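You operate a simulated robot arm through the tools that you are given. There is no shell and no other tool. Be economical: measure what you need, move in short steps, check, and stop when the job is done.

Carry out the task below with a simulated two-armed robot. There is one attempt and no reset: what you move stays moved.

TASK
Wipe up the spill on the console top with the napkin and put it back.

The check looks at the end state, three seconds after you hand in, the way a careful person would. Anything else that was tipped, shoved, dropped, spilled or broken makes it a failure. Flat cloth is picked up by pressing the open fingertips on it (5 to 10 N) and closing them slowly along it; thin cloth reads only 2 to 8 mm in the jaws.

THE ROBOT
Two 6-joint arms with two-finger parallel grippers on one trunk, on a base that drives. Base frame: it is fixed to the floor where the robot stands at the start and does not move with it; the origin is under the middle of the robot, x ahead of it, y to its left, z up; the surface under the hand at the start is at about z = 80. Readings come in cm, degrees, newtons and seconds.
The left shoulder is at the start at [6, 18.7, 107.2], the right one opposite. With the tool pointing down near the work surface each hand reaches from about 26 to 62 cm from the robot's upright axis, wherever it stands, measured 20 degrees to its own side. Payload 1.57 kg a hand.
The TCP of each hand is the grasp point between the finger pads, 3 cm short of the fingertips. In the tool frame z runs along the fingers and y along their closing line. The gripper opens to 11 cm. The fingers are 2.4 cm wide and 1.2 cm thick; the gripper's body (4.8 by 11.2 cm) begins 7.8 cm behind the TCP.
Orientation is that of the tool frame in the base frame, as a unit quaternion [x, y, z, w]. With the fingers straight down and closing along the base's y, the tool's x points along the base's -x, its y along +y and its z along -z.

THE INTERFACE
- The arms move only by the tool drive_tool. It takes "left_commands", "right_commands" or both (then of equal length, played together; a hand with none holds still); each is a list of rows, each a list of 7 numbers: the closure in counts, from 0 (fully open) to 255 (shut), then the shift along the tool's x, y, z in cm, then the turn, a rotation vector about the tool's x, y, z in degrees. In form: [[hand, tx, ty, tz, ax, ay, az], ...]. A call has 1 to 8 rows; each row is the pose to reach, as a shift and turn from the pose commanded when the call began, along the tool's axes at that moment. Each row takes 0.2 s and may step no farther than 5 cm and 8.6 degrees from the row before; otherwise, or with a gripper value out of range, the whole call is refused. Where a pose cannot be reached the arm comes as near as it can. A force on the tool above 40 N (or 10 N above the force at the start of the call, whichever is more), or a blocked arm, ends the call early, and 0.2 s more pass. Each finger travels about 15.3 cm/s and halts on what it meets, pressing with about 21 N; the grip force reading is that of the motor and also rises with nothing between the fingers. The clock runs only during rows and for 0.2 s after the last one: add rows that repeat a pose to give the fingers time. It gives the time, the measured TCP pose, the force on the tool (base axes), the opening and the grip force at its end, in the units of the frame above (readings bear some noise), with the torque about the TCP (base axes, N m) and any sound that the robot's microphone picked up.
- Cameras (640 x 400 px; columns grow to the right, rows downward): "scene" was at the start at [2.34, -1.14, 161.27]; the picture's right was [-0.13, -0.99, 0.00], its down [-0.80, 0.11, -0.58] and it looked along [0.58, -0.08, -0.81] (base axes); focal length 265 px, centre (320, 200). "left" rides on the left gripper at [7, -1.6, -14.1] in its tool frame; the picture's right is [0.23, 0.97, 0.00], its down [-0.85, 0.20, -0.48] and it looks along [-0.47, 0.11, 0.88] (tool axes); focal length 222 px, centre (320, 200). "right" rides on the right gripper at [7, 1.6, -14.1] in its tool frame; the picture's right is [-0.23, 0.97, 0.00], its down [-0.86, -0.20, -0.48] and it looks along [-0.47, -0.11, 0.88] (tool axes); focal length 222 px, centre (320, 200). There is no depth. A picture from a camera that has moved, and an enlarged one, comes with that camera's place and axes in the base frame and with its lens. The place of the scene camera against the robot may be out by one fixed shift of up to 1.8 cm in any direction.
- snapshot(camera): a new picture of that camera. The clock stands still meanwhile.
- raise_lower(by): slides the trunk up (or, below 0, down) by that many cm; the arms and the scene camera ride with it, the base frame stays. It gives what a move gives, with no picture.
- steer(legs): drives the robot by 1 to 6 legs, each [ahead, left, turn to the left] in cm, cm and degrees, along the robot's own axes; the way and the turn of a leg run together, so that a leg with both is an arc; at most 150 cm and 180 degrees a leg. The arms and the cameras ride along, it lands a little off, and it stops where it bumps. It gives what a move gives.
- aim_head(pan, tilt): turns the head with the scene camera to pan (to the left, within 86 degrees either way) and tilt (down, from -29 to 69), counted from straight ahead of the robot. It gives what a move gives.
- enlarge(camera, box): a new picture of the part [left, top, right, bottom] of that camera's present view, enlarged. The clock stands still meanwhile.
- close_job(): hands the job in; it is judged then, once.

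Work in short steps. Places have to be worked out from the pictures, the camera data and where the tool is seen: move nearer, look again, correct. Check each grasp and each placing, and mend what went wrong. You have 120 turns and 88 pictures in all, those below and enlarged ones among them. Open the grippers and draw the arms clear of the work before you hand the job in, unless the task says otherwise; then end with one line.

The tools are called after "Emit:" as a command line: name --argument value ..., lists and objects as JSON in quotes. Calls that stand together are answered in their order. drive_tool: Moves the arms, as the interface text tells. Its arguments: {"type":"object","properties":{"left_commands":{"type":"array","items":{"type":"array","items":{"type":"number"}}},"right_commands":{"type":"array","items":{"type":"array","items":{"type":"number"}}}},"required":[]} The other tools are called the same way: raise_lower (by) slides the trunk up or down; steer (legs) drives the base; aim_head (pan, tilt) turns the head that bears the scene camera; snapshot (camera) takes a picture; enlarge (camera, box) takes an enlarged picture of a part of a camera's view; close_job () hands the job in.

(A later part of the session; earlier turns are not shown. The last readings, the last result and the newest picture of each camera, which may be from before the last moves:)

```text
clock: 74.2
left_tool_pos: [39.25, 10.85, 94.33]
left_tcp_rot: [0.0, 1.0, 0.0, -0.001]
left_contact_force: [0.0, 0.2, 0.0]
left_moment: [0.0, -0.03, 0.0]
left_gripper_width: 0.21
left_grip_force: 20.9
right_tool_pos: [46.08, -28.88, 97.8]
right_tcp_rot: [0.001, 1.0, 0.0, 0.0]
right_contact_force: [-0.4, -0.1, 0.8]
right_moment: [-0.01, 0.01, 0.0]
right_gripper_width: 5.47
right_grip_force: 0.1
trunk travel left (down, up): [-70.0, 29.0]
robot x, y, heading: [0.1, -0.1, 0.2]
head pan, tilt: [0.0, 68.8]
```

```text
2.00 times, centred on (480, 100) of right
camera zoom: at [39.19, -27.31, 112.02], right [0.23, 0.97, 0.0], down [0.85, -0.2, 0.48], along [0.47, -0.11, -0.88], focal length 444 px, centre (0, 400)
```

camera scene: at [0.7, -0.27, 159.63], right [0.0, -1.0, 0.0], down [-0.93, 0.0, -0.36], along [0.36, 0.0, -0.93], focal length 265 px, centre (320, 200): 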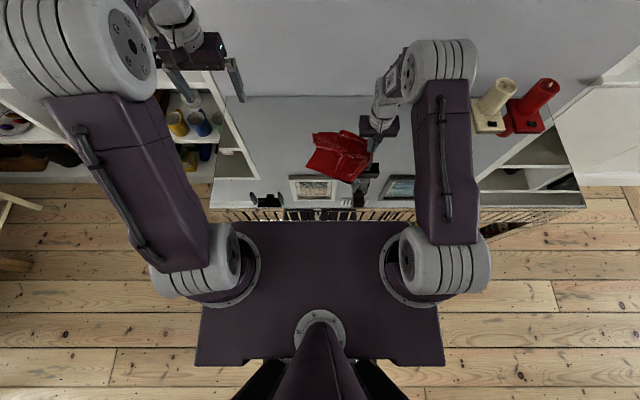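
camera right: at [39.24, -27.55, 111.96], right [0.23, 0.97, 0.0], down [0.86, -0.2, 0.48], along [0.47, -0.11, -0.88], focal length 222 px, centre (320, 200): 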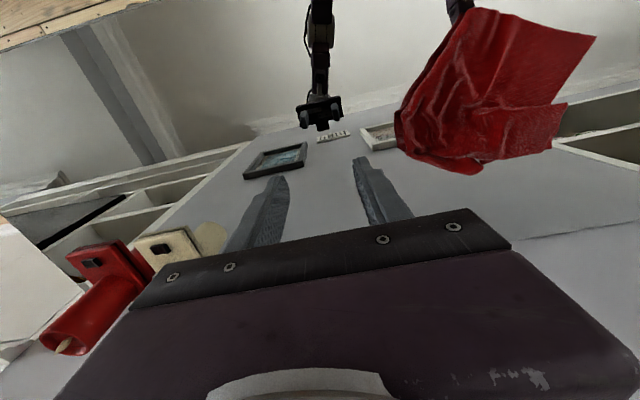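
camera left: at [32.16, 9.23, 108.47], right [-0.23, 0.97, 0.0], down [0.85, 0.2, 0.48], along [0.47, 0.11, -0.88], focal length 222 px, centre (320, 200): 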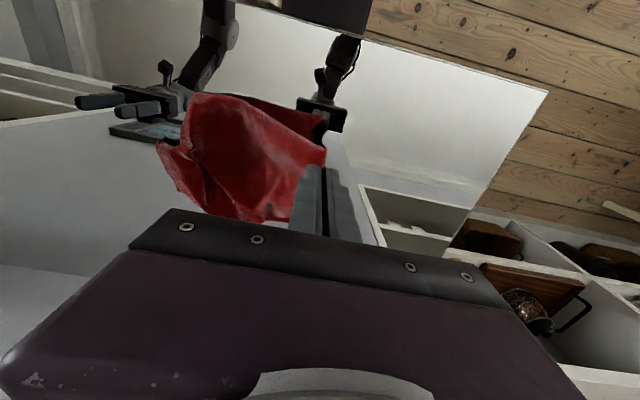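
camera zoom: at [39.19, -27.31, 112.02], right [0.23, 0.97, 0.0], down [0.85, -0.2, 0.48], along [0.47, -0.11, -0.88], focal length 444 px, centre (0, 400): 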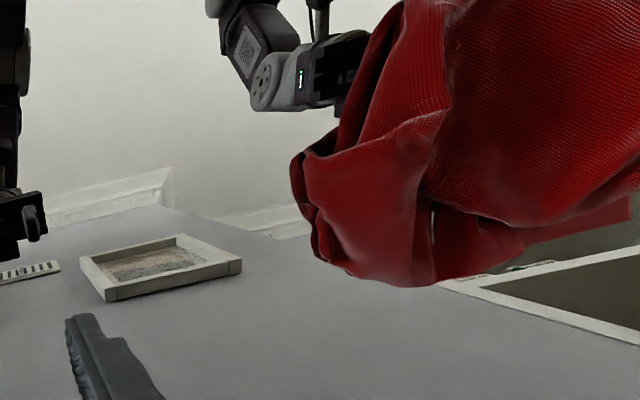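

Left holds the corner. I raise it high so the napkin hangs and unfolds, moving right so I can lay it out toward the left afterwards.

Emit:
drive_tool --left_commands '[[255, 0, 0, -4.5, 0, 0, 0], [255, 0, 0, -9, 0, 0, 0], [255, 0, -2, -13, 0, 0, 0], [255, 0, -5, -16, 0, 0, 0], [255, 0.5, -8, -19, 0, 0, 0], [255, 1, -11, -21, 0, 0, 0], [255, 1, -13, -21.5, 0, 0, 0], [255, 1, -13, -21.5, 0, 0, 0]]' --right_commands '[[128, 0, -2, 0, 0, 0, 0], [128, 0, -4, 0, 0, 0, 0], [128, 2, -6, 0, 0, 0, 0], [128, 4, -6, 0, 0, 0, 0], [128, 6, -6, 0, 0, 0, 0], [128, 8, -6, 0, 0, 0, 0], [128, 8, -6, 0, 0, 0, 0], [128, 8, -6, 0, 0, 0, 0]]'

Emit:
snapshot --camera "right"

Emit:
snapshot --camera "scene"

```text
clock: 76.0
left_tool_pos: [38.22, -2.19, 115.49]
left_tcp_rot: [0.0, 1.0, -0.001, 0.0]
left_contact_force: [0.9, 0.5, 0.2]
left_moment: [-0.05, 0.03, 0.0]
left_gripper_width: 0.2
left_grip_force: 20.6
right_tool_pos: [37.95, -35.15, 98.15]
right_tcp_rot: [0.0, 1.0, 0.0, 0.0]
right_contact_force: [-0.4, 0.4, 0.1]
right_moment: [-0.01, 0.02, -0.01]
right_gripper_width: 5.49
right_grip_force: 0.1
trunk travel left (down, up): [-70.0, 29.0]
robot x, y, heading: [-0.15, 0.07, 0.1]
head pan, tilt: [0.0, 68.8]
```

```text
35 pictures are left
camera right: at [31.01, -33.44, 112.36], right [0.23, 0.97, 0.0], down [0.86, -0.2, 0.48], along [0.47, -0.11, -0.88], focal length 222 px, centre (320, 200)
```

right: 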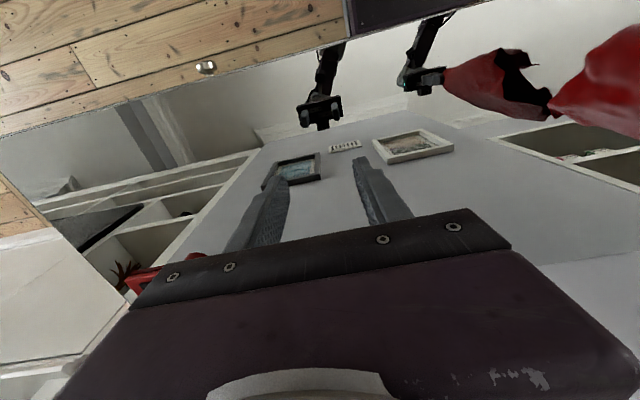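

```text
34 pictures are left
camera scene: at [0.68, -0.15, 159.62], right [0.0, -1.0, 0.0], down [-0.93, 0.0, -0.36], along [0.36, 0.0, -0.93], focal length 265 px, centre (320, 200)
```

scene: 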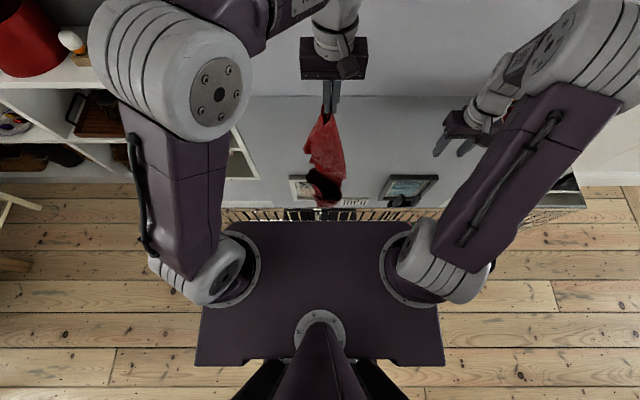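

It hangs free. I shift to x≈46 and lower it while moving left, so it lays along y.

Emit:
drive_tool --left_commands '[[255, -2, 0, 1, 0, 0, 0], [255, -4, 0, 2, 0, 0, 0], [255, -6, 0, 3.5, 0, 0, 0], [255, -7.5, 0, 5, 0, 0, 0], [255, -8, 1, 6.5, 0, 0, 0], [255, -8, 2.2, 8, 0, 0, 0], [255, -8, 3.6, 9.5, 0, 0, 0], [255, -8, 5, 11, 0, 0, 0]]'

Emit:
drive_tool --left_commands '[[255, 0, 1.7, 1.6, 0, 0, 0], [255, 0, 3.4, 3.2, 0, 0, 0], [255, 0, 5.1, 4.9, 0, 0, 0], [255, 0, 7, 6.6, 0, 0, 0], [255, 0, 9, 8.4, 0, 0, 0], [255, 0, 11, 10.2, 0, 0, 0], [255, 0, 13, 12, 0, 0, 0], [255, 0, 15, 13.8, 0, 0, 0]]'

Emit:
drive_tool --left_commands '[[255, 0, 2, 1.5, 0, 0, 0], [255, 0, 4, 3, 0, 0, 0], [255, 0, 6, 4.5, 0, 0, 0], [255, 0, 8, 5.5, 0, 0, 0], [255, 0, 9, 6.2, 0, 0, 0]]'

Emit:
snapshot --camera "scene"

Emit:
enlarge --camera "scene" --box '[220, 90, 400, 210]'

```text
clock: 77.8
left_tool_pos: [46.61, 2.85, 104.39]
left_tcp_rot: [0.0, 1.0, -0.001, 0.001]
left_contact_force: [0.3, -0.4, 0.2]
left_moment: [-0.02, 0.04, 0.01]
left_gripper_width: 0.17
left_grip_force: 21.3
right_tool_pos: [37.92, -34.97, 98.29]
right_tcp_rot: [0.0, 1.0, -0.001, 0.0]
right_contact_force: [-0.4, 0.7, 0.1]
right_moment: [-0.03, 0.01, 0.0]
right_gripper_width: 5.46
right_grip_force: 0.1
trunk travel left (down, up): [-70.0, 29.0]
robot x, y, heading: [-0.13, 0.05, 0.2]
head pan, tilt: [0.0, 68.8]
```

```text
clock: 79.6
left_tool_pos: [46.54, 17.87, 90.95]
left_tcp_rot: [0.001, 1.0, 0.0, 0.001]
left_contact_force: [0.4, -0.3, 0.2]
left_moment: [0.0, -0.02, 0.0]
left_gripper_width: 0.22
left_grip_force: 21.5
right_tool_pos: [38.02, -34.93, 98.18]
right_tcp_rot: [0.0, 1.0, 0.0, 0.0]
right_contact_force: [0.4, -0.2, 0.1]
right_moment: [-0.04, 0.02, 0.0]
right_gripper_width: 5.47
right_grip_force: 0.0
trunk travel left (down, up): [-70.0, 29.0]
robot x, y, heading: [0.02, -0.13, -0.2]
head pan, tilt: [0.0, 68.8]
```

```text
clock: 80.8
left_tool_pos: [46.68, 26.8, 84.43]
left_tcp_rot: [-0.001, 1.0, 0.0, -0.001]
left_contact_force: [0.0, 0.4, 0.0]
left_moment: [0.07, 0.0, 0.0]
left_gripper_width: 0.21
left_grip_force: 21.3
right_tool_pos: [37.96, -35.08, 98.18]
right_tcp_rot: [0.0, 1.0, 0.0, 0.0]
right_contact_force: [0.1, 0.2, 0.0]
right_moment: [0.0, 0.02, 0.05]
right_gripper_width: 5.47
right_grip_force: 0.1
trunk travel left (down, up): [-70.0, 29.0]
robot x, y, heading: [0.05, -0.18, -0.2]
head pan, tilt: [0.0, 68.8]
```

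```text
33 pictures are left
camera scene: at [0.71, -0.19, 159.62], right [0.0, -1.0, 0.0], down [-0.93, 0.0, -0.36], along [0.36, 0.0, -0.93], focal length 265 px, centre (320, 200)
```

scene: 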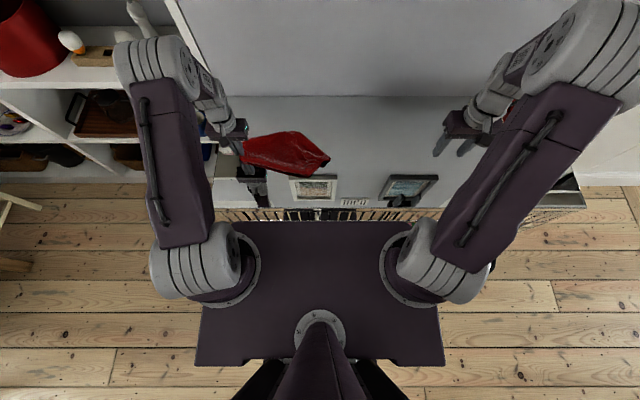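

```text
3.33 times, centred on (310, 150) of scene
camera zoom: at [0.71, -0.19, 159.62], right [0.0, -1.0, 0.0], down [-0.93, 0.0, -0.36], along [0.36, 0.0, -0.93], focal length 883 px, centre (353, 367)
```

zoom: 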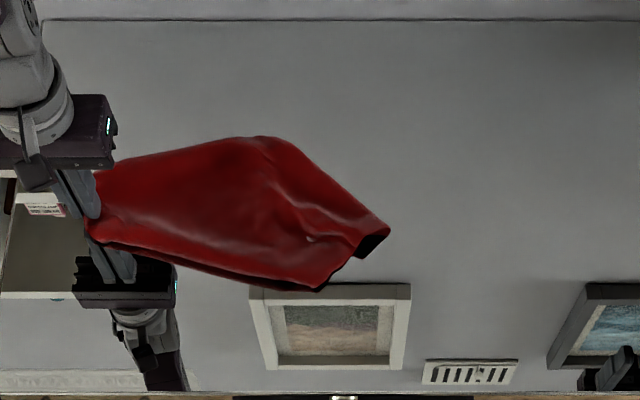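

It lies as a kite with the sides tucked under. I look closer at its far boundary to see where the true edge is.

Emit:
enlarge --camera "left" --box '[120, 20, 360, 240]'

Emit:
enlarge --camera "scene" --box '[235, 120, 345, 190]'

```text
1.82 times, centred on (240, 130) of left
camera zoom: at [39.49, 25.21, 98.58], right [-0.23, 0.97, 0.0], down [0.85, 0.2, 0.48], along [0.47, 0.11, -0.88], focal length 404 px, centre (466, 327)
```

zoom: 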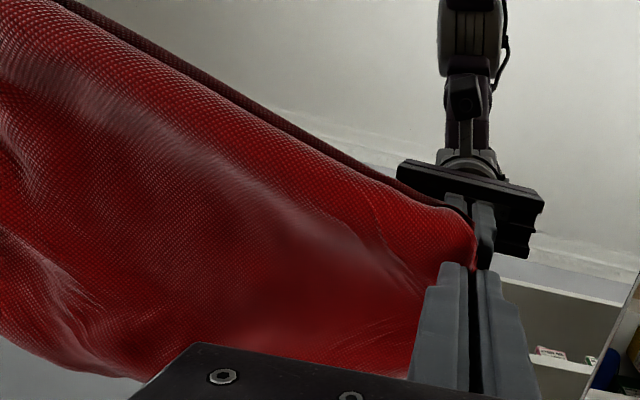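

```text
5.71 times, centred on (290, 155) of scene
camera zoom: at [0.71, -0.19, 159.62], right [0.0, -1.0, 0.0], down [-0.93, 0.0, -0.36], along [0.36, 0.0, -0.93], focal length 1514 px, centre (491, 457)
```

zoom: 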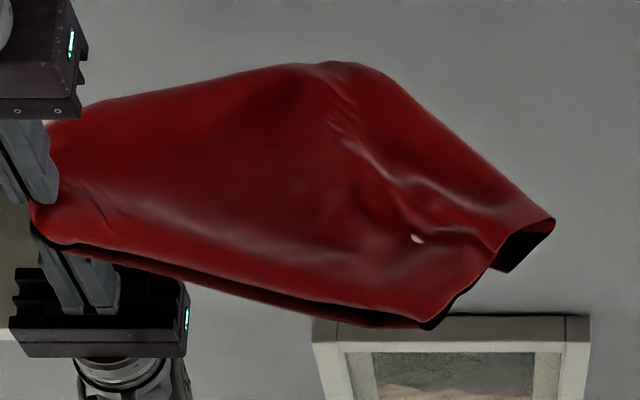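

The near boundary is the true near edge, and the near-right corner lies free at about (38.5, 3.4). With the left hand still holding the other corner, I bring the right hand above it.

Emit:
drive_tool --right_commands '[[150, -0.3, 4.8, 0, 0, 0, 0], [170, -0.6, 9.6, 0, 0, 0, 0], [185, -0.9, 14.4, 0, 0, 0, 0], [185, -1.2, 19.2, 0, 0, 0, 0], [185, -1.5, 24, 0, 0, 0, 0], [185, -1.8, 28.8, 0, 0, 0, 0], [185, -2.1, 33.6, 1, 0, 0, 0], [185, -2.4, 38, 3, 0, 0, 0]]'

Emit:
drive_tool --right_commands '[[185, 0, 0.8, 2, 0, 0, 0], [185, 0, 0.8, 4, 0, 0, 0]]'

Emit:
snapshot --camera "right"

Emit:
enlarge --camera "scene" --box '[240, 120, 360, 200]'

```text
clock: 82.6
left_tool_pos: [46.74, 26.88, 84.31]
left_tcp_rot: [0.0, 1.0, -0.001, 0.0]
left_contact_force: [0.4, -0.1, 0.3]
left_moment: [0.0, 0.0, 0.0]
left_gripper_width: 0.23
left_grip_force: 20.3
right_tool_pos: [40.83, 3.12, 94.63]
right_tcp_rot: [-0.001, 1.0, 0.0, 0.001]
right_contact_force: [1.0, -0.4, 0.4]
right_moment: [0.01, -0.01, 0.0]
right_gripper_width: 3.03
right_grip_force: 0.1
trunk travel left (down, up): [-70.0, 29.0]
robot x, y, heading: [0.15, 0.12, 0.1]
head pan, tilt: [0.0, 68.8]
```

```text
clock: 83.2
left_tool_pos: [46.59, 26.84, 84.29]
left_tcp_rot: [0.001, 1.0, 0.0, 0.0]
left_contact_force: [0.5, 0.1, 0.2]
left_moment: [0.01, 0.0, 0.0]
left_gripper_width: 0.2
left_grip_force: 21.2
right_tool_pos: [40.77, 3.93, 90.87]
right_tcp_rot: [0.0, 1.0, -0.001, 0.0]
right_contact_force: [1.4, 0.7, -0.8]
right_moment: [0.0, 0.01, -0.02]
right_gripper_width: 3.01
right_grip_force: 0.0
trunk travel left (down, up): [-70.0, 29.0]
robot x, y, heading: [0.04, 0.02, 0.1]
head pan, tilt: [0.0, 68.8]
```

```text
29 pictures are left
camera right: at [33.89, 5.47, 105.05], right [0.23, 0.97, 0.0], down [0.86, -0.2, 0.48], along [0.47, -0.11, -0.88], focal length 222 px, centre (320, 200)
```

right: 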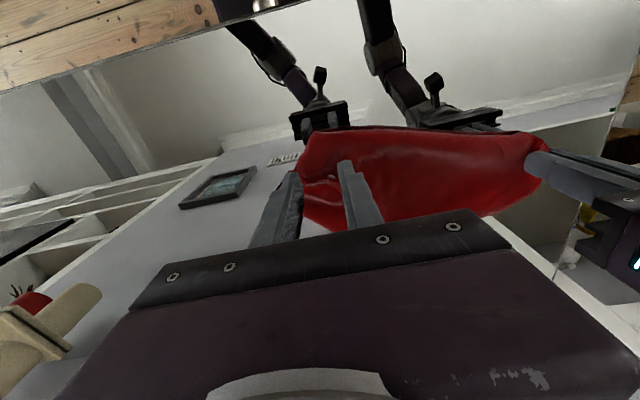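

```text
5.00 times, centred on (300, 160) of scene
camera zoom: at [0.78, -0.17, 159.62], right [0.0, -1.0, 0.0], down [-0.93, 0.0, -0.36], along [0.36, 0.0, -0.93], focal length 1324 px, centre (420, 400)
```

zoom: 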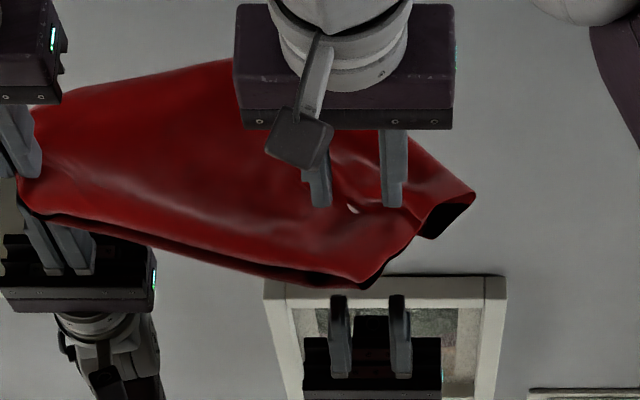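

Corner confirmed at about (38.6, 3.6). I shift to (39.9, 4.8) and descend.

Emit:
drive_tool --right_commands '[[185, 0.85, 0.9, 2, 0, 0, 0], [185, 0.85, 0.9, 5, 0, 0, 0], [185, 0.85, 0.9, 6.8, 0, 0, 0], [185, 0.85, 0.9, 7.4, 0, 0, 0], [185, 0.85, 0.9, 7.6, 0, 0, 0]]'

```text
clock: 84.4
left_tool_pos: [46.59, 26.81, 84.45]
left_tcp_rot: [0.001, 1.0, 0.0, -0.001]
left_contact_force: [1.0, 0.1, -0.5]
left_moment: [-0.05, 0.01, -0.02]
left_gripper_width: 0.2
left_grip_force: 21.0
right_tool_pos: [39.72, 4.7, 83.51]
right_tcp_rot: [0.0, 1.0, 0.0, 0.0]
right_contact_force: [0.0, 0.2, -0.1]
right_moment: [0.0, 0.04, 0.0]
right_gripper_width: 3.02
right_grip_force: 0.0
trunk travel left (down, up): [-70.0, 29.0]
robot x, y, heading: [0.05, 0.44, 0.0]
head pan, tilt: [0.0, 68.8]
```

Emit:
drive_tool --right_commands '[[185, 0, 0, 0.2, 0, 0, 0], [185, 0, 0, 0.4, 0, 0, 0], [185, 0, 0, 0.5, 0, 0, 0], [185, 0, 0, 0.5, 0, 0, 0]]'

```text
clock: 85.4
left_tool_pos: [46.62, 26.74, 84.55]
left_tcp_rot: [0.0, 1.0, -0.001, 0.001]
left_contact_force: [0.1, -0.4, -0.5]
left_moment: [-0.04, -0.01, -0.02]
left_gripper_width: 0.22
left_grip_force: 21.3
right_tool_pos: [39.45, 4.76, 83.19]
right_tcp_rot: [0.0, 1.0, 0.001, 0.002]
right_contact_force: [3.0, -2.6, 23.2]
right_moment: [0.2, -0.24, -0.06]
right_gripper_width: 2.99
right_grip_force: 0.1
trunk travel left (down, up): [-70.0, 29.0]
robot x, y, heading: [-0.54, 0.26, 0.1]
head pan, tilt: [0.0, 68.8]
```

23 N is too much; I ease up 0.25 cm and close slowly.

Emit:
drive_tool --right_commands '[[185, 0, 0, -0.27, 0, 0, 0], [196, 0, 0, -0.27, 0, 0, 0], [208, 0, 0, -0.27, 0, 0, 0], [220, 0, 0, -0.27, 0, 0, 0], [232, 0, 0, -0.27, 0, 0, 0], [244, 0, 0, -0.27, 0, 0, 0], [255, 0, 0, -0.27, 0, 0, 0], [255, 0, 0, -0.27, 0, 0, 0]]'

Emit:
drive_tool --right_commands '[[255, 0, 0, -1, 0, 0, 0], [255, 0, 0, -3, 0, 0, 0], [255, 0, 0, -5, 0, 0, 0]]'

Emit:
enlarge --camera "scene" --box '[240, 110, 360, 200]'

```text
clock: 87.2
left_tool_pos: [46.8, 26.82, 84.34]
left_tcp_rot: [0.0, 1.0, 0.0, 0.0]
left_contact_force: [0.3, -1.8, 0.8]
left_moment: [0.03, 0.01, -0.01]
left_gripper_width: 0.22
left_grip_force: 21.1
right_tool_pos: [39.45, 4.69, 83.19]
right_tcp_rot: [0.0, 1.0, 0.0, 0.0]
right_contact_force: [0.6, 0.7, 1.4]
right_moment: [-0.01, -0.04, 0.05]
right_gripper_width: 0.26
right_grip_force: 21.6
trunk travel left (down, up): [-70.0, 29.0]
robot x, y, heading: [-0.1, -0.32, 0.0]
head pan, tilt: [0.0, 68.8]
```

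```text
clock: 88.0
left_tool_pos: [46.62, 26.82, 84.43]
left_tcp_rot: [-0.001, 1.0, 0.0, 0.0]
left_contact_force: [-1.1, -1.0, 0.5]
left_moment: [-0.04, 0.01, 0.0]
left_gripper_width: 0.21
left_grip_force: 21.1
right_tool_pos: [39.56, 4.77, 88.2]
right_tcp_rot: [-0.001, 1.0, 0.0, 0.0]
right_contact_force: [0.8, 1.6, -0.4]
right_moment: [0.01, 0.0, 0.0]
right_gripper_width: 0.24
right_grip_force: 21.1
trunk travel left (down, up): [-70.0, 29.0]
robot x, y, heading: [-0.08, -0.17, 0.2]
head pan, tilt: [0.0, 68.8]
```

```text
4.44 times, centred on (300, 155) of scene
camera zoom: at [0.67, -0.2, 159.62], right [0.0, -1.0, 0.0], down [-0.93, 0.0, -0.36], along [0.36, 0.0, -0.93], focal length 1177 px, centre (409, 400)
```

zoom: 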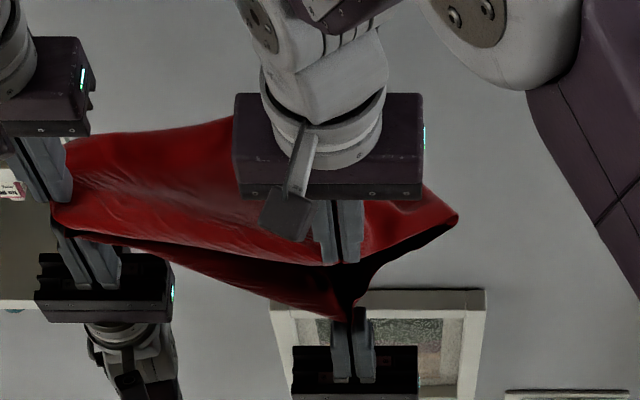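

Both adjacent corners are held. I raise both hands together, edge taut along y, so the rest hangs free.

Emit:
drive_tool --left_commands '[[255, 0.8, -1.2, -4.2, 0, 0, 0], [255, 1.6, -2.4, -8.4, 0, 0, 0], [255, 2.4, -3.6, -12.6, 0, 0, 0], [255, 3.2, -4.8, -16.8, 0, 0, 0], [255, 4, -6, -21, 0, 0, 0], [255, 4.6, -7, -25, 0, 0, 0], [255, 4.6, -7, -25, 0, 0, 0], [255, 4.6, -7, -25, 0, 0, 0]]' --right_commands '[[255, -0.4, -1.2, -3.5, 0, 0, 0], [255, -0.8, -2.4, -7, 0, 0, 0], [255, -1.2, -3.6, -10.5, 0, 0, 0], [255, -1.6, -4.8, -14, 0, 0, 0], [255, -2, -6.2, -17.5, 0, 0, 0], [255, -2.4, -7.5, -21, 0, 0, 0], [255, -2.4, -7.5, -21, 0, 0, 0], [255, -2.4, -7.5, -21, 0, 0, 0]]'

Emit:
snapshot --camera "scene"

Emit:
snapshot --camera "left"

```text
clock: 89.8
left_tool_pos: [42.11, 19.52, 109.69]
left_tcp_rot: [0.0, 1.0, 0.0, 0.0]
left_contact_force: [-0.1, -0.9, 0.2]
left_moment: [0.0, -0.01, -0.01]
left_gripper_width: 0.22
left_grip_force: 21.4
right_tool_pos: [42.09, -2.88, 109.02]
right_tcp_rot: [0.0, 1.0, 0.001, 0.0]
right_contact_force: [0.5, 0.3, -0.1]
right_moment: [0.03, 0.02, 0.02]
right_gripper_width: 0.22
right_grip_force: 20.8
trunk travel left (down, up): [-70.0, 29.0]
robot x, y, heading: [0.22, -0.05, 0.0]
head pan, tilt: [0.0, 68.8]
```

```text
26 pictures are left
camera scene: at [0.7, -0.19, 159.62], right [0.0, -1.0, 0.0], down [-0.93, 0.0, -0.36], along [0.36, 0.0, -0.93], focal length 265 px, centre (320, 200)
```

scene: 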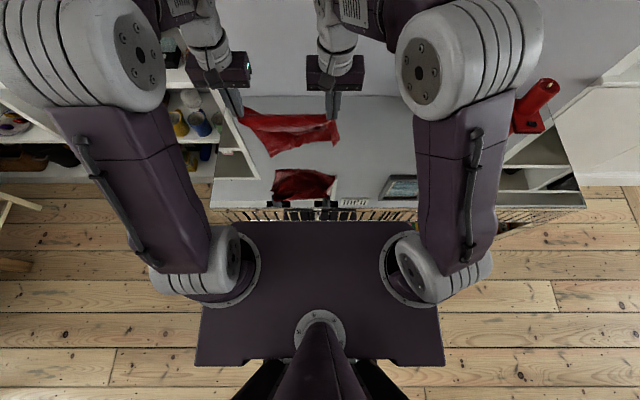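

```text
25 pictures are left
camera left: at [35.01, 17.96, 123.94], right [-0.23, 0.97, 0.0], down [0.85, 0.2, 0.48], along [0.47, 0.11, -0.88], focal length 222 px, centre (320, 200)
```

left: 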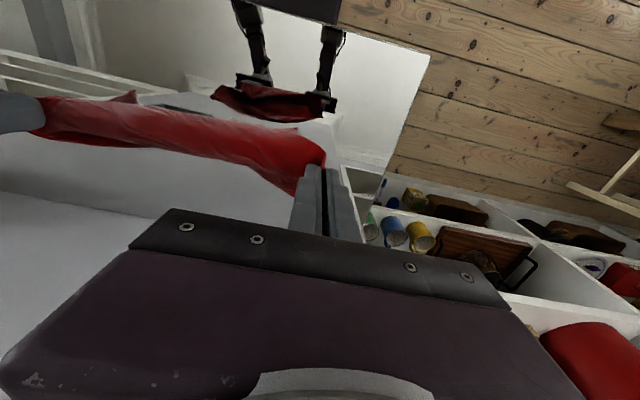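

Hanging nicely from two corners. I bring it back to x≈35.5 so its lower edge touches down there, then lay it forward.

Emit:
drive_tool --left_commands '[[255, 1.5, 0, 0.6, 0, 0, 0], [255, 3, 0, 1.2, 0, 0, 0], [255, 4.5, 0, 2, 0, 0, 0], [255, 6, 0, 3, 0, 0, 0], [255, 6.6, 0, 4.2, 0, 0, 0], [255, 6.6, 0, 4.2, 0, 0, 0]]' --right_commands '[[255, 1.5, -0.3, 0.3, 0, 0, 0], [255, 3, -0.6, 0.7, 0, 0, 0], [255, 4.5, -0.8, 1.4, 0, 0, 0], [255, 6, -0.8, 2.4, 0, 0, 0], [255, 6.6, -0.8, 3.6, 0, 0, 0], [255, 6.6, -0.8, 3.6, 0, 0, 0]]'

Emit:
snapshot --camera "scene"

```text
clock: 91.2
left_tool_pos: [35.18, 19.87, 105.53]
left_tcp_rot: [0.0, 1.0, 0.0, -0.001]
left_contact_force: [-0.1, -1.2, -0.6]
left_moment: [-0.07, -0.01, 0.0]
left_gripper_width: 0.2
left_grip_force: 20.8
right_tool_pos: [35.43, -3.71, 105.67]
right_tcp_rot: [0.0, 1.0, 0.0, 0.001]
right_contact_force: [0.0, 1.0, -0.1]
right_moment: [0.04, 0.01, 0.01]
right_gripper_width: 0.22
right_grip_force: 21.2
trunk travel left (down, up): [-70.0, 29.0]
robot x, y, heading: [-0.13, 0.12, 0.1]
head pan, tilt: [0.0, 68.8]
```

```text
24 pictures are left
camera scene: at [0.71, -0.18, 159.62], right [0.0, -1.0, 0.0], down [-0.93, 0.0, -0.36], along [0.36, 0.0, -0.93], focal length 265 px, centre (320, 200)
```

scene: 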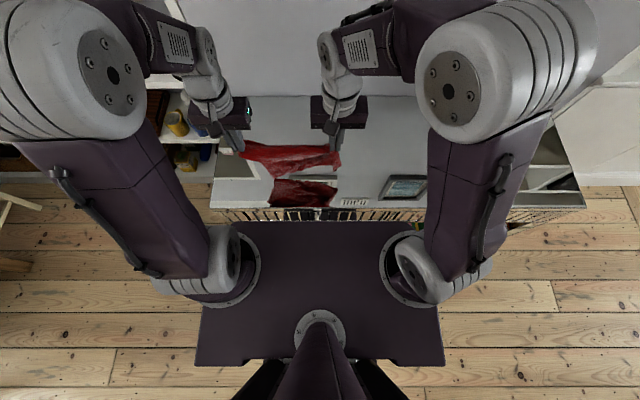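

Lower edge reaches the top. I now lay it forward, lowering as I go.

Emit:
drive_tool --left_commands '[[255, -0.8, 0, 1.6, 0, 0, 0], [255, -2, 0, 3.2, 0, 0, 0], [255, -3.4, 0, 4.8, 0, 0, 0], [255, -4.9, 0, 6.4, 0, 0, 0], [255, -6.5, 0, 8, 0, 0, 0], [255, -8.2, 0, 9.5, 0, 0, 0], [255, -10, 0, 11, 0, 0, 0], [255, -12, 0, 12.4, 0, 0, 0]]' --right_commands '[[255, -0.8, 0, 1.6, 0, 0, 0], [255, -2, 0, 3.2, 0, 0, 0], [255, -3.4, 0, 4.8, 0, 0, 0], [255, -4.9, 0, 6.4, 0, 0, 0], [255, -6.5, 0, 8, 0, 0, 0], [255, -8.2, 0, 9.5, 0, 0, 0], [255, -10, 0, 11, 0, 0, 0], [255, -12, 0, 12.4, 0, 0, 0]]'

Emit:
drive_tool --left_commands '[[255, -1.5, 0, 1.2, 0, -2, 0], [255, -3, 0, 2.4, 0, -4, 0], [255, -4.5, 0, 3.6, 0, -6, 0], [255, -6, 0, 4.8, 0, -8, 0], [255, -7.6, 0, 6, 0, -10, 0], [255, -9.2, 0, 7, 0, -12, 0], [255, -10.8, 0, 8, 0, -14, 0], [255, -12.4, 0, 8.8, 0, -16, 0]]' --right_commands '[[255, -1.5, 0, 1.2, 0, -2, 0], [255, -3, 0, 2.4, 0, -4, 0], [255, -4.5, 0, 3.6, 0, -6, 0], [255, -6, 0, 4.8, 0, -8, 0], [255, -7.6, 0, 6, 0, -10, 0], [255, -9.2, 0, 7, 0, -12, 0], [255, -10.8, 0, 8, 0, -14, 0], [255, -12.4, 0, 8.8, 0, -16, 0]]'

Emit:
enlarge --camera "scene" --box '[220, 80, 380, 210]'

```text
clock: 93.0
left_tool_pos: [47.49, 20.02, 93.12]
left_tcp_rot: [0.0, 1.0, -0.002, -0.001]
left_contact_force: [-0.1, -1.2, 0.2]
left_moment: [-0.04, 0.02, 0.03]
left_gripper_width: 0.24
left_grip_force: 21.1
right_tool_pos: [47.76, -3.75, 93.08]
right_tcp_rot: [0.0, 1.0, 0.0, -0.001]
right_contact_force: [0.1, 0.9, -0.6]
right_moment: [0.04, 0.03, 0.02]
right_gripper_width: 0.22
right_grip_force: 21.2
trunk travel left (down, up): [-70.0, 29.0]
robot x, y, heading: [-0.02, -0.12, -0.1]
head pan, tilt: [0.0, 68.8]
```

```text
clock: 94.8
left_tool_pos: [59.89, 20.09, 84.27]
left_tcp_rot: [0.0, 0.99, -0.001, 0.139]
left_contact_force: [0.3, -1.4, 0.0]
left_moment: [-0.07, 0.01, -0.02]
left_gripper_width: 0.21
left_grip_force: 21.1
right_tool_pos: [60.11, -3.72, 84.52]
right_tcp_rot: [0.0, 0.99, 0.0, 0.139]
right_contact_force: [-0.9, 1.5, -0.2]
right_moment: [0.06, 0.04, 0.0]
right_gripper_width: 0.24
right_grip_force: 20.5
trunk travel left (down, up): [-70.0, 29.0]
robot x, y, heading: [0.1, 0.29, 0.1]
head pan, tilt: [0.0, 68.8]
```

```text
3.08 times, centred on (300, 145) of scene
camera zoom: at [0.81, -0.19, 159.63], right [0.0, -1.0, 0.0], down [-0.93, 0.0, -0.36], along [0.36, 0.0, -0.93], focal length 815 px, centre (382, 369)
```

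zoom: 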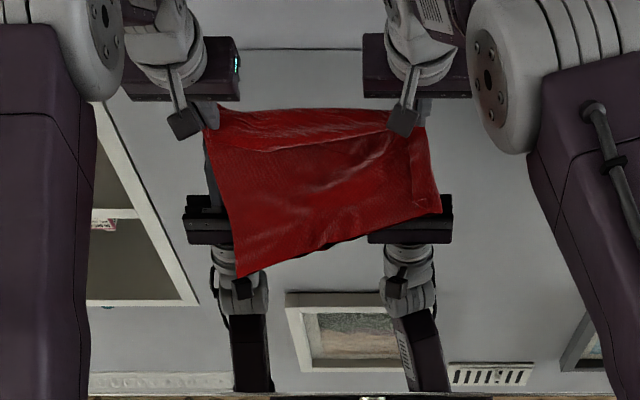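

Mostly flat, though the near edge is skewed (right side short). I check with a hand camera.

Emit:
snapshot --camera "right"

Emit:
enlarge --camera "scene" --box '[260, 100, 340, 160]'

```text
22 pictures are left
camera right: at [49.5, -2.09, 96.21], right [0.22, 0.97, 0.06], down [0.69, -0.2, 0.7], along [0.69, -0.11, -0.72], focal length 222 px, centre (320, 200)
```

right: 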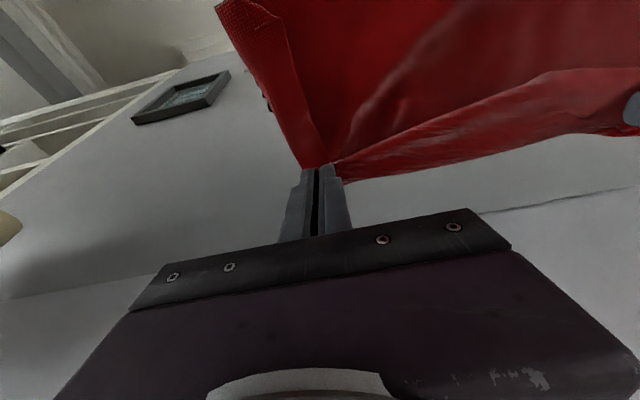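

```text
6.67 times, centred on (300, 130) of scene
camera zoom: at [0.81, -0.19, 159.63], right [0.0, -1.0, 0.0], down [-0.93, 0.0, -0.36], along [0.36, 0.0, -0.93], focal length 1766 px, centre (453, 667)
```

zoom: 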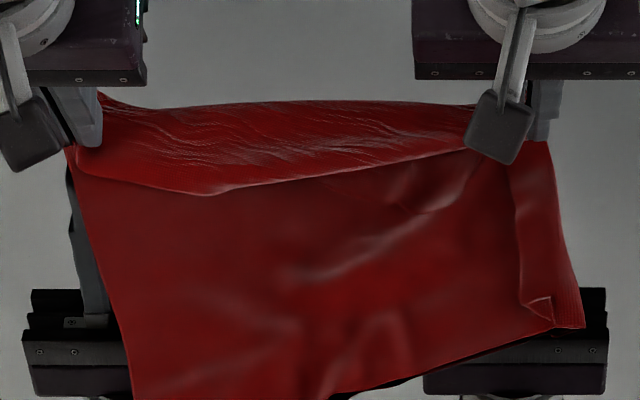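

The right grip holds a pleat. I'll release the right hand here (left keeps the far-left corner), then pull the near-right corner out toward its place.

Emit:
drive_tool --right_commands '[[255, 0.2, 0, 0.7, 0, 0, 0], [225, 0.2, 0, 0.7, 0, 0, 0], [200, 0.2, 0, 0.7, 0, 0, 0], [190, 0, 0, -2, 0, 0, 0], [185, 0, 0, -5, 0, 0, 0], [185, 3, -1, -8, 0, 5, 0], [185, 6, -2, -9, 0, 11, 0], [185, 9, -3, -9, 0, 16, 0]]'

Emit:
drive_tool --right_commands '[[185, 2, -1, 0, 0, 0, 0], [185, 4, -2, 0, 0, 0, 0]]'

Emit:
snapshot --camera "right"

Emit:
enlarge --camera "scene" --box '[230, 90, 370, 210]'

```text
clock: 96.6
left_tool_pos: [59.73, 20.06, 84.34]
left_tcp_rot: [-0.001, 0.99, 0.0, 0.139]
left_contact_force: [-0.5, 0.6, -0.5]
left_moment: [0.01, -0.01, 0.0]
left_gripper_width: 0.21
left_grip_force: 20.5
right_tool_pos: [48.51, -6.67, 90.36]
right_tcp_rot: [0.0, 1.0, 0.0, -0.001]
right_contact_force: [0.0, -0.6, -0.3]
right_moment: [0.03, -0.01, 0.01]
right_gripper_width: 3.01
right_grip_force: 0.0
trunk travel left (down, up): [-70.0, 29.0]
robot x, y, heading: [0.01, -0.39, 0.1]
head pan, tilt: [0.0, 68.8]
```

```text
clock: 97.2
left_tool_pos: [59.63, 20.01, 84.41]
left_tcp_rot: [0.0, 0.99, 0.0, 0.141]
left_contact_force: [-0.4, -0.5, 0.2]
left_moment: [0.05, 0.01, 0.02]
left_gripper_width: 0.21
left_grip_force: 21.0
right_tool_pos: [44.54, -8.56, 90.62]
right_tcp_rot: [0.0, 1.0, 0.0, 0.0]
right_contact_force: [-0.4, 0.9, 0.4]
right_moment: [-0.02, 0.0, -0.02]
right_gripper_width: 3.02
right_grip_force: 0.0
trunk travel left (down, up): [-70.0, 29.0]
robot x, y, heading: [0.03, 0.52, 0.3]
head pan, tilt: [0.0, 68.8]
```

```text
20 pictures are left
camera right: at [37.59, -6.98, 104.72], right [0.23, 0.97, 0.0], down [0.85, -0.2, 0.48], along [0.47, -0.11, -0.88], focal length 222 px, centre (320, 200)
```

right: 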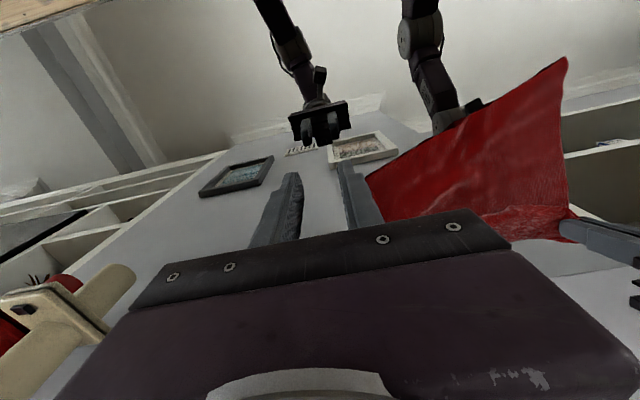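

```text
3.33 times, centred on (300, 150) of scene
camera zoom: at [0.63, -0.22, 159.62], right [0.0, -1.0, 0.0], down [-0.93, 0.0, -0.36], along [0.36, 0.0, -0.93], focal length 883 px, centre (387, 367)
```

zoom: 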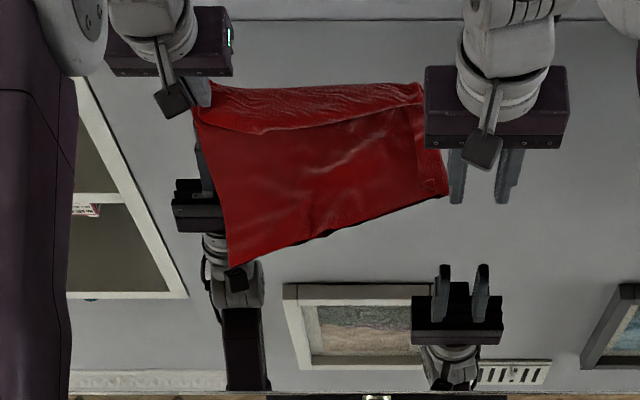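

Near-right corner sits near (50, −5.8). I move the right hand over (50.5, −3.3) and down.

Emit:
drive_tool --right_commands '[[185, -3, 2.6, 0, 0, 0, 0], [185, -6, 5.3, 0, 0, 0, 0], [185, -6, 5.3, 3, 0, 0, 0], [185, -6, 5.3, 6, 0, 0, 0], [185, -6, 5.3, 7.1, 0, 0, 0], [185, -6, 5.3, 7.3, 0, 0, 0]]'

Emit:
enlarge --camera "scene" --box '[230, 90, 370, 210]'

```text
clock: 98.6
left_tool_pos: [59.74, 19.87, 84.36]
left_tcp_rot: [0.0, 0.99, 0.0, 0.14]
left_contact_force: [0.3, -0.9, 1.1]
left_moment: [-0.01, -0.02, 0.0]
left_gripper_width: 0.21
left_grip_force: 21.0
right_tool_pos: [50.52, -3.41, 83.35]
right_tcp_rot: [0.0, 1.0, 0.0, 0.0]
right_contact_force: [0.3, 0.7, -0.3]
right_moment: [-0.01, -0.01, 0.02]
right_gripper_width: 3.04
right_grip_force: 0.1
trunk travel left (down, up): [-70.0, 29.0]
robot x, y, heading: [-0.26, 0.16, -0.2]
head pan, tilt: [0.0, 68.8]
```

```text
3.33 times, centred on (300, 150) of scene
camera zoom: at [0.71, -0.2, 159.62], right [0.0, -1.0, 0.0], down [-0.93, 0.0, -0.36], along [0.36, 0.0, -0.93], focal length 883 px, centre (387, 367)
```

zoom: 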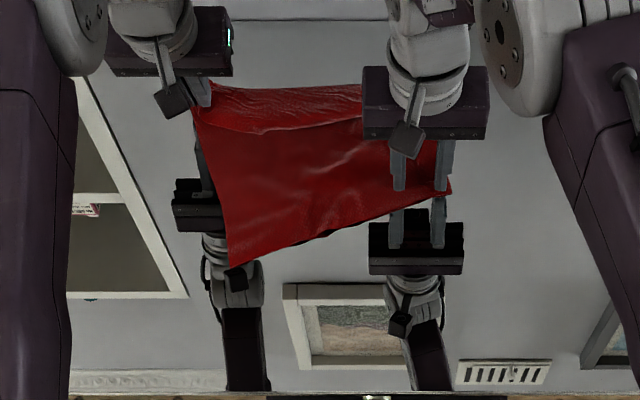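

Fingers are on the cloth by the corner. Press lightly and close.

Emit:
drive_tool --right_commands '[[185, 0, 0, 0.25, 0, 0, 0], [185, 0, 0, 0.3, 0, 0, 0], [196, 0, 0, 0.3, 0, 0, 0], [208, 0, 0, 0.3, 0, 0, 0], [222, 0, 0, 0.3, 0, 0, 0], [236, 0, 0, 0.3, 0, 0, 0], [255, 0, 0, 0.3, 0, 0, 0], [255, 0, 0, 0.3, 0, 0, 0]]'

Emit:
drive_tool --right_commands '[[255, 0, 0, -1.5, 0, 0, 0], [255, 1.5, -0.5, -2.5, 0, 0, 0], [255, 4, -1, -2.5, 0, 0, 0], [255, 6.5, -1.5, -2.5, 0, 0, 0], [255, 9, -2, -2.5, 0, 0, 0], [255, 11, -2.3, -2, 0, 0, 0]]'

Emit:
enlarge --camera "scene" --box '[230, 90, 370, 210]'

```text
clock: 100.4
left_tool_pos: [59.65, 19.91, 84.39]
left_tcp_rot: [0.001, 0.99, 0.0, 0.14]
left_contact_force: [0.8, 0.2, 0.2]
left_moment: [0.0, 0.02, 0.01]
left_gripper_width: 0.22
left_grip_force: 20.5
right_tool_pos: [50.62, -3.38, 83.2]
right_tcp_rot: [0.0, 1.0, 0.001, 0.002]
right_contact_force: [2.0, -3.3, 19.7]
right_moment: [-0.1, 0.03, 0.04]
right_gripper_width: 0.13
right_grip_force: 21.3
trunk travel left (down, up): [-70.0, 29.0]
robot x, y, heading: [-0.29, 0.08, -0.0]
head pan, tilt: [0.0, 68.8]
```

```text
clock: 101.8
left_tool_pos: [59.77, 20.05, 84.25]
left_tcp_rot: [0.001, 0.99, 0.0, 0.14]
left_contact_force: [0.2, -0.4, -0.5]
left_moment: [-0.02, 0.05, 0.03]
left_gripper_width: 0.21
left_grip_force: 21.2
right_tool_pos: [39.6, -5.75, 85.0]
right_tcp_rot: [0.0, 1.0, 0.001, 0.0]
right_contact_force: [1.7, 1.1, -0.2]
right_moment: [0.01, -0.04, 0.0]
right_gripper_width: 0.13
right_grip_force: 21.2
trunk travel left (down, up): [-70.0, 29.0]
robot x, y, heading: [-0.04, 0.01, 0.2]
head pan, tilt: [0.0, 68.8]
```

```text
3.33 times, centred on (300, 150) of scene
camera zoom: at [0.7, -0.17, 159.62], right [0.0, -1.0, 0.0], down [-0.93, 0.0, -0.36], along [0.36, 0.0, -0.93], focal length 883 px, centre (387, 367)
```

zoom: 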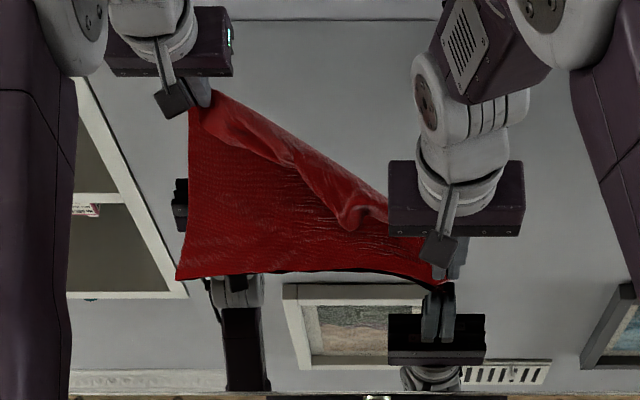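

Excellent: the near edge is now straight and wide. Only the far-right corner is folded over. I set the right hand down, release, and look.

Emit:
drive_tool --right_commands '[[255, 1, 0, 0.8, 0, 0, 0], [255, 1.5, 0, 1.5, 0, 0, 0], [230, 1.5, 0, 1.5, 0, 0, 0], [205, 1.5, 0, 1.5, 0, 0, 0], [195, 1.5, 0, -1, 0, 0, 0], [185, 1.5, -2, -5, 0, 0, 0], [185, 1.5, -6, -8, 0, 0, 0], [185, 1.5, -10, -10, 0, 0, 0]]'

Emit:
enlarge --camera "scene" --box '[240, 100, 360, 200]'

```text
clock: 103.6
left_tool_pos: [59.72, 19.97, 84.47]
left_tcp_rot: [0.0, 0.99, 0.0, 0.14]
left_contact_force: [-0.6, -0.2, 0.5]
left_moment: [-0.01, 0.01, 0.03]
left_gripper_width: 0.22
left_grip_force: 20.7
right_tool_pos: [38.19, -15.81, 94.98]
right_tcp_rot: [0.0, 1.0, 0.001, 0.0]
right_contact_force: [0.4, 0.3, 0.1]
right_moment: [-0.02, -0.01, 0.01]
right_gripper_width: 3.02
right_grip_force: 0.0
trunk travel left (down, up): [-70.0, 29.0]
robot x, y, heading: [0.22, -0.35, 0.1]
head pan, tilt: [0.0, 68.8]
```

```text
4.00 times, centred on (300, 150) of scene
camera zoom: at [0.67, -0.34, 159.62], right [0.0, -1.0, 0.0], down [-0.93, 0.0, -0.36], along [0.36, 0.0, -0.93], focal length 1060 px, centre (400, 400)
```

zoom: 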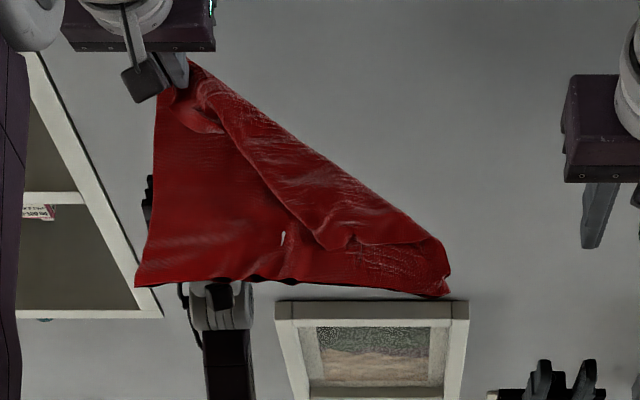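

The far-right corner lies folded on top, its tip near (44.6, 6). I move the right hand above (46.1, 5.1) and down to just above contact.

Emit:
drive_tool --right_commands '[[185, -1.6, 4.2, 0, 0, 0, 0], [185, -3.2, 8.4, 0, 0, 0, 0], [185, -4.8, 12.6, 0, 0, 0, 0], [185, -6.4, 16.8, 2, 0, 0, 0], [185, -7.9, 20.9, 4, 0, 0, 0], [185, -7.9, 20.9, 8, 0, 0, 0], [185, -7.9, 20.9, 10.4, 0, 0, 0], [185, -7.9, 20.9, 11, 0, 0, 0]]'

Emit:
enlarge --camera "scene" --box '[240, 100, 360, 200]'

```text
clock: 105.4
left_tool_pos: [59.78, 20.02, 84.31]
left_tcp_rot: [0.001, 0.99, 0.0, 0.138]
left_contact_force: [-0.5, -0.1, 0.4]
left_moment: [0.01, 0.0, 0.03]
left_gripper_width: 0.21
left_grip_force: 21.0
right_tool_pos: [46.18, 5.29, 83.99]
right_tcp_rot: [0.0, 1.0, 0.0, 0.0]
right_contact_force: [-0.4, -0.6, -0.9]
right_moment: [0.0, 0.01, -0.01]
right_gripper_width: 3.03
right_grip_force: 0.0
trunk travel left (down, up): [-70.0, 29.0]
robot x, y, heading: [0.34, 0.15, -0.1]
head pan, tilt: [0.0, 68.8]
```

```text
4.00 times, centred on (300, 150) of scene
camera zoom: at [0.69, -0.17, 159.62], right [0.0, -1.0, 0.0], down [-0.93, 0.0, -0.36], along [0.36, 0.0, -0.93], focal length 1060 px, centre (400, 400)
```

zoom: 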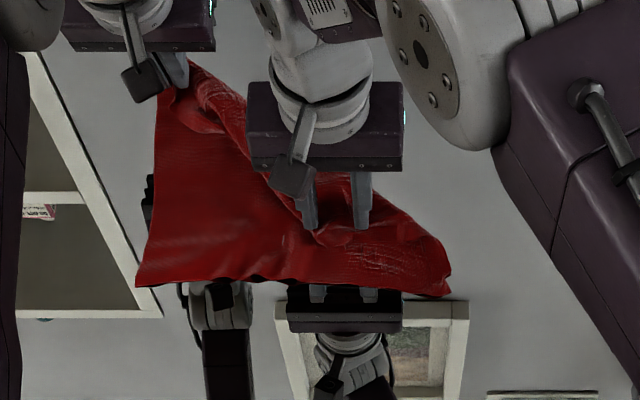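

Well placed over the flap. Press very lightly.

Emit:
drive_tool --right_commands '[[185, 0, 0, 0.2, 0, 0, 0], [185, 0, 0, 0.4, 0, 0, 0], [185, 0, 0, 0.5, 0, 0, 0], [185, 0, 0, 0.5, 0, 0, 0]]'

```text
clock: 106.4
left_tool_pos: [59.79, 19.95, 84.37]
left_tcp_rot: [0.001, 0.99, 0.0, 0.139]
left_contact_force: [-0.3, 0.5, -0.4]
left_moment: [0.01, -0.01, 0.01]
left_gripper_width: 0.2
left_grip_force: 20.6
right_tool_pos: [46.15, 5.2, 83.43]
right_tcp_rot: [0.001, 1.0, 0.0, 0.0]
right_contact_force: [-0.6, 0.1, 0.4]
right_moment: [0.02, -0.03, -0.03]
right_gripper_width: 3.02
right_grip_force: 0.1
trunk travel left (down, up): [-70.0, 29.0]
robot x, y, heading: [-0.15, 0.0, 0.1]
head pan, tilt: [0.0, 68.8]
```

Emit:
drive_tool --right_commands '[[185, 0, 0, 0.12, 0, 0, 0], [185, 0, 0, 0.2, 0, 0, 0], [185, 0, 0, 0.2, 0, 0, 0]]'

```text
clock: 107.2
left_tool_pos: [59.7, 20.06, 84.31]
left_tcp_rot: [0.0, 0.99, 0.0, 0.139]
left_contact_force: [0.0, -0.5, -0.1]
left_moment: [-0.01, 0.0, 0.0]
left_gripper_width: 0.2
left_grip_force: 21.1
right_tool_pos: [46.04, 5.27, 83.33]
right_tcp_rot: [-0.001, 1.0, 0.001, 0.0]
right_contact_force: [0.8, 0.3, 0.0]
right_moment: [-0.01, -0.01, -0.01]
right_gripper_width: 3.02
right_grip_force: 0.0
trunk travel left (down, up): [-70.0, 29.0]
robot x, y, heading: [0.25, -0.39, -0.1]
head pan, tilt: [0.0, 68.8]
```

Emit:
drive_tool --right_commands '[[185, 0, 0, 0.1, 0, 0, 0], [185, 0, 0, 0.15, 0, 0, 0], [185, 0, 0, 0.15, 0, 0, 0]]'

```text
clock: 108.0
left_tool_pos: [59.58, 19.98, 84.4]
left_tcp_rot: [0.0, 0.99, -0.001, 0.139]
left_contact_force: [-0.6, 1.1, -0.2]
left_moment: [-0.05, -0.02, 0.01]
left_gripper_width: 0.19
left_grip_force: 20.9
right_tool_pos: [46.11, 5.26, 83.22]
right_tcp_rot: [0.0, 1.0, -0.001, 0.0]
right_contact_force: [-0.2, 0.7, 4.0]
right_moment: [-0.04, -0.02, -0.02]
right_gripper_width: 3.0
right_grip_force: 0.1
trunk travel left (down, up): [-70.0, 29.0]
robot x, y, heading: [-0.05, 0.21, -0.1]
head pan, tilt: [0.0, 68.8]
```

4 N contact. Close slowly and lift a bit.

Emit:
drive_tool --right_commands '[[196, 0, 0, 0, 0, 0, 0], [207, 0, 0, 0, 0, 0, 0], [218, 0, 0, 0, 0, 0, 0], [230, 0, 0, 0, 0, 0, 0], [242, 0, 0, 0, 0, 0, 0], [255, 0, 0, 0, 0, 0, 0], [255, 0, 0, -0.5, 0, 0, 0], [255, 0, 0, -4, 0, 0, 0]]'

Emit:
enlarge --camera "scene" --box '[240, 100, 360, 200]'

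```text
clock: 109.8
left_tool_pos: [59.6, 20.01, 84.46]
left_tcp_rot: [-0.001, 0.99, 0.001, 0.14]
left_contact_force: [-0.2, 1.2, 0.9]
left_moment: [-0.01, -0.03, -0.01]
left_gripper_width: 0.19
left_grip_force: 20.6
right_tool_pos: [46.13, 5.29, 87.16]
right_tcp_rot: [0.0, 1.0, -0.001, 0.0]
right_contact_force: [-1.3, -0.1, 0.9]
right_moment: [-0.01, -0.01, -0.01]
right_gripper_width: 0.36
right_grip_force: 21.3
trunk travel left (down, up): [-70.0, 29.0]
robot x, y, heading: [-0.13, 0.27, 0.0]
head pan, tilt: [0.0, 68.8]
```

```text
4.00 times, centred on (300, 150) of scene
camera zoom: at [0.58, -0.21, 159.61], right [0.0, -1.0, 0.0], down [-0.93, 0.0, -0.36], along [0.36, 0.0, -0.93], focal length 1060 px, centre (400, 400)
```

zoom: 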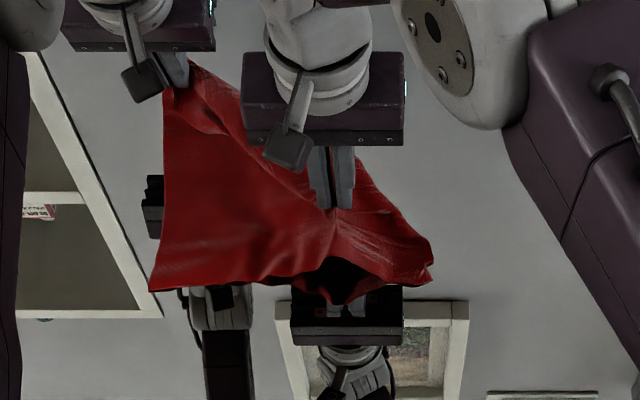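

It caught both layers. I set it down, release, and instead will pinch the fold line itself near (51.5, 6.9) so the flap can hang out and be laid.

Emit:
drive_tool --right_commands '[[255, 0, 0, 2, 0, 0, 0], [255, 0, 0, 3.7, 0, 0, 0], [225, 0, 0, 3.7, 0, 0, 0], [200, 0, 0, 3.7, 0, 0, 0], [185, 0, 0, 2, 0, 0, 0], [185, 0, 0, -2, 0, 0, 0], [185, -2.7, 0.8, -3, 0, 0, 0], [185, -5.4, 1.5, -3, 0, 0, 0]]'

Emit:
enlarge --camera "scene" --box '[240, 100, 360, 200]'

```text
clock: 111.6
left_tool_pos: [59.66, 20.04, 84.27]
left_tcp_rot: [0.0, 0.99, 0.0, 0.139]
left_contact_force: [0.2, 0.0, -0.3]
left_moment: [0.01, 0.05, -0.02]
left_gripper_width: 0.2
left_grip_force: 20.3
right_tool_pos: [51.8, 6.6, 90.3]
right_tcp_rot: [0.0, 1.0, 0.0, 0.0]
right_contact_force: [-0.3, -0.8, -0.6]
right_moment: [-0.03, 0.03, -0.04]
right_gripper_width: 3.03
right_grip_force: 0.0
trunk travel left (down, up): [-70.0, 29.0]
robot x, y, heading: [-0.09, -0.2, 0.1]
head pan, tilt: [0.0, 68.8]
```

```text
4.00 times, centred on (300, 150) of scene
camera zoom: at [0.85, -0.17, 159.62], right [0.0, -1.0, 0.0], down [-0.93, 0.0, -0.36], along [0.36, 0.0, -0.93], focal length 1060 px, centre (400, 400)
```

zoom: 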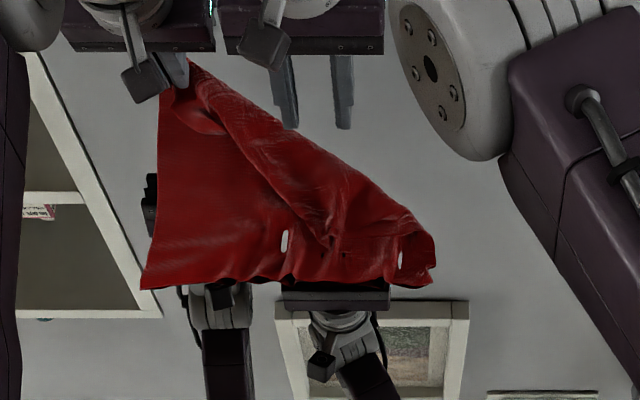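

I adjust to (50.5, 7.4) so both fingers land on the folded strip, then descend.

Emit:
drive_tool --right_commands '[[185, 1.3, 0.8, 2, 0, 0, 0], [185, 1.3, 0.8, 5, 0, 0, 0], [185, 1.3, 0.8, 6.5, 0, 0, 0], [185, 1.3, 0.8, 7, 0, 0, 0], [185, 1.3, 0.8, 7.25, 0, 0, 0], [185, 1.3, 0.8, 7.25, 0, 0, 0]]'

```text
clock: 113.0
left_tool_pos: [59.65, 20.05, 84.37]
left_tcp_rot: [0.0, 0.99, 0.0, 0.14]
left_contact_force: [0.0, 0.3, 0.3]
left_moment: [0.01, 0.02, 0.02]
left_gripper_width: 0.19
left_grip_force: 20.8
right_tool_pos: [50.11, 7.59, 83.3]
right_tcp_rot: [0.0, 1.0, 0.002, 0.004]
right_contact_force: [6.9, -1.1, 28.2]
right_moment: [-0.68, -0.04, 0.15]
right_gripper_width: 3.1
right_grip_force: 0.5
trunk travel left (down, up): [-70.0, 29.0]
robot x, y, heading: [0.11, -0.11, 0.0]
head pan, tilt: [0.0, 68.8]
```

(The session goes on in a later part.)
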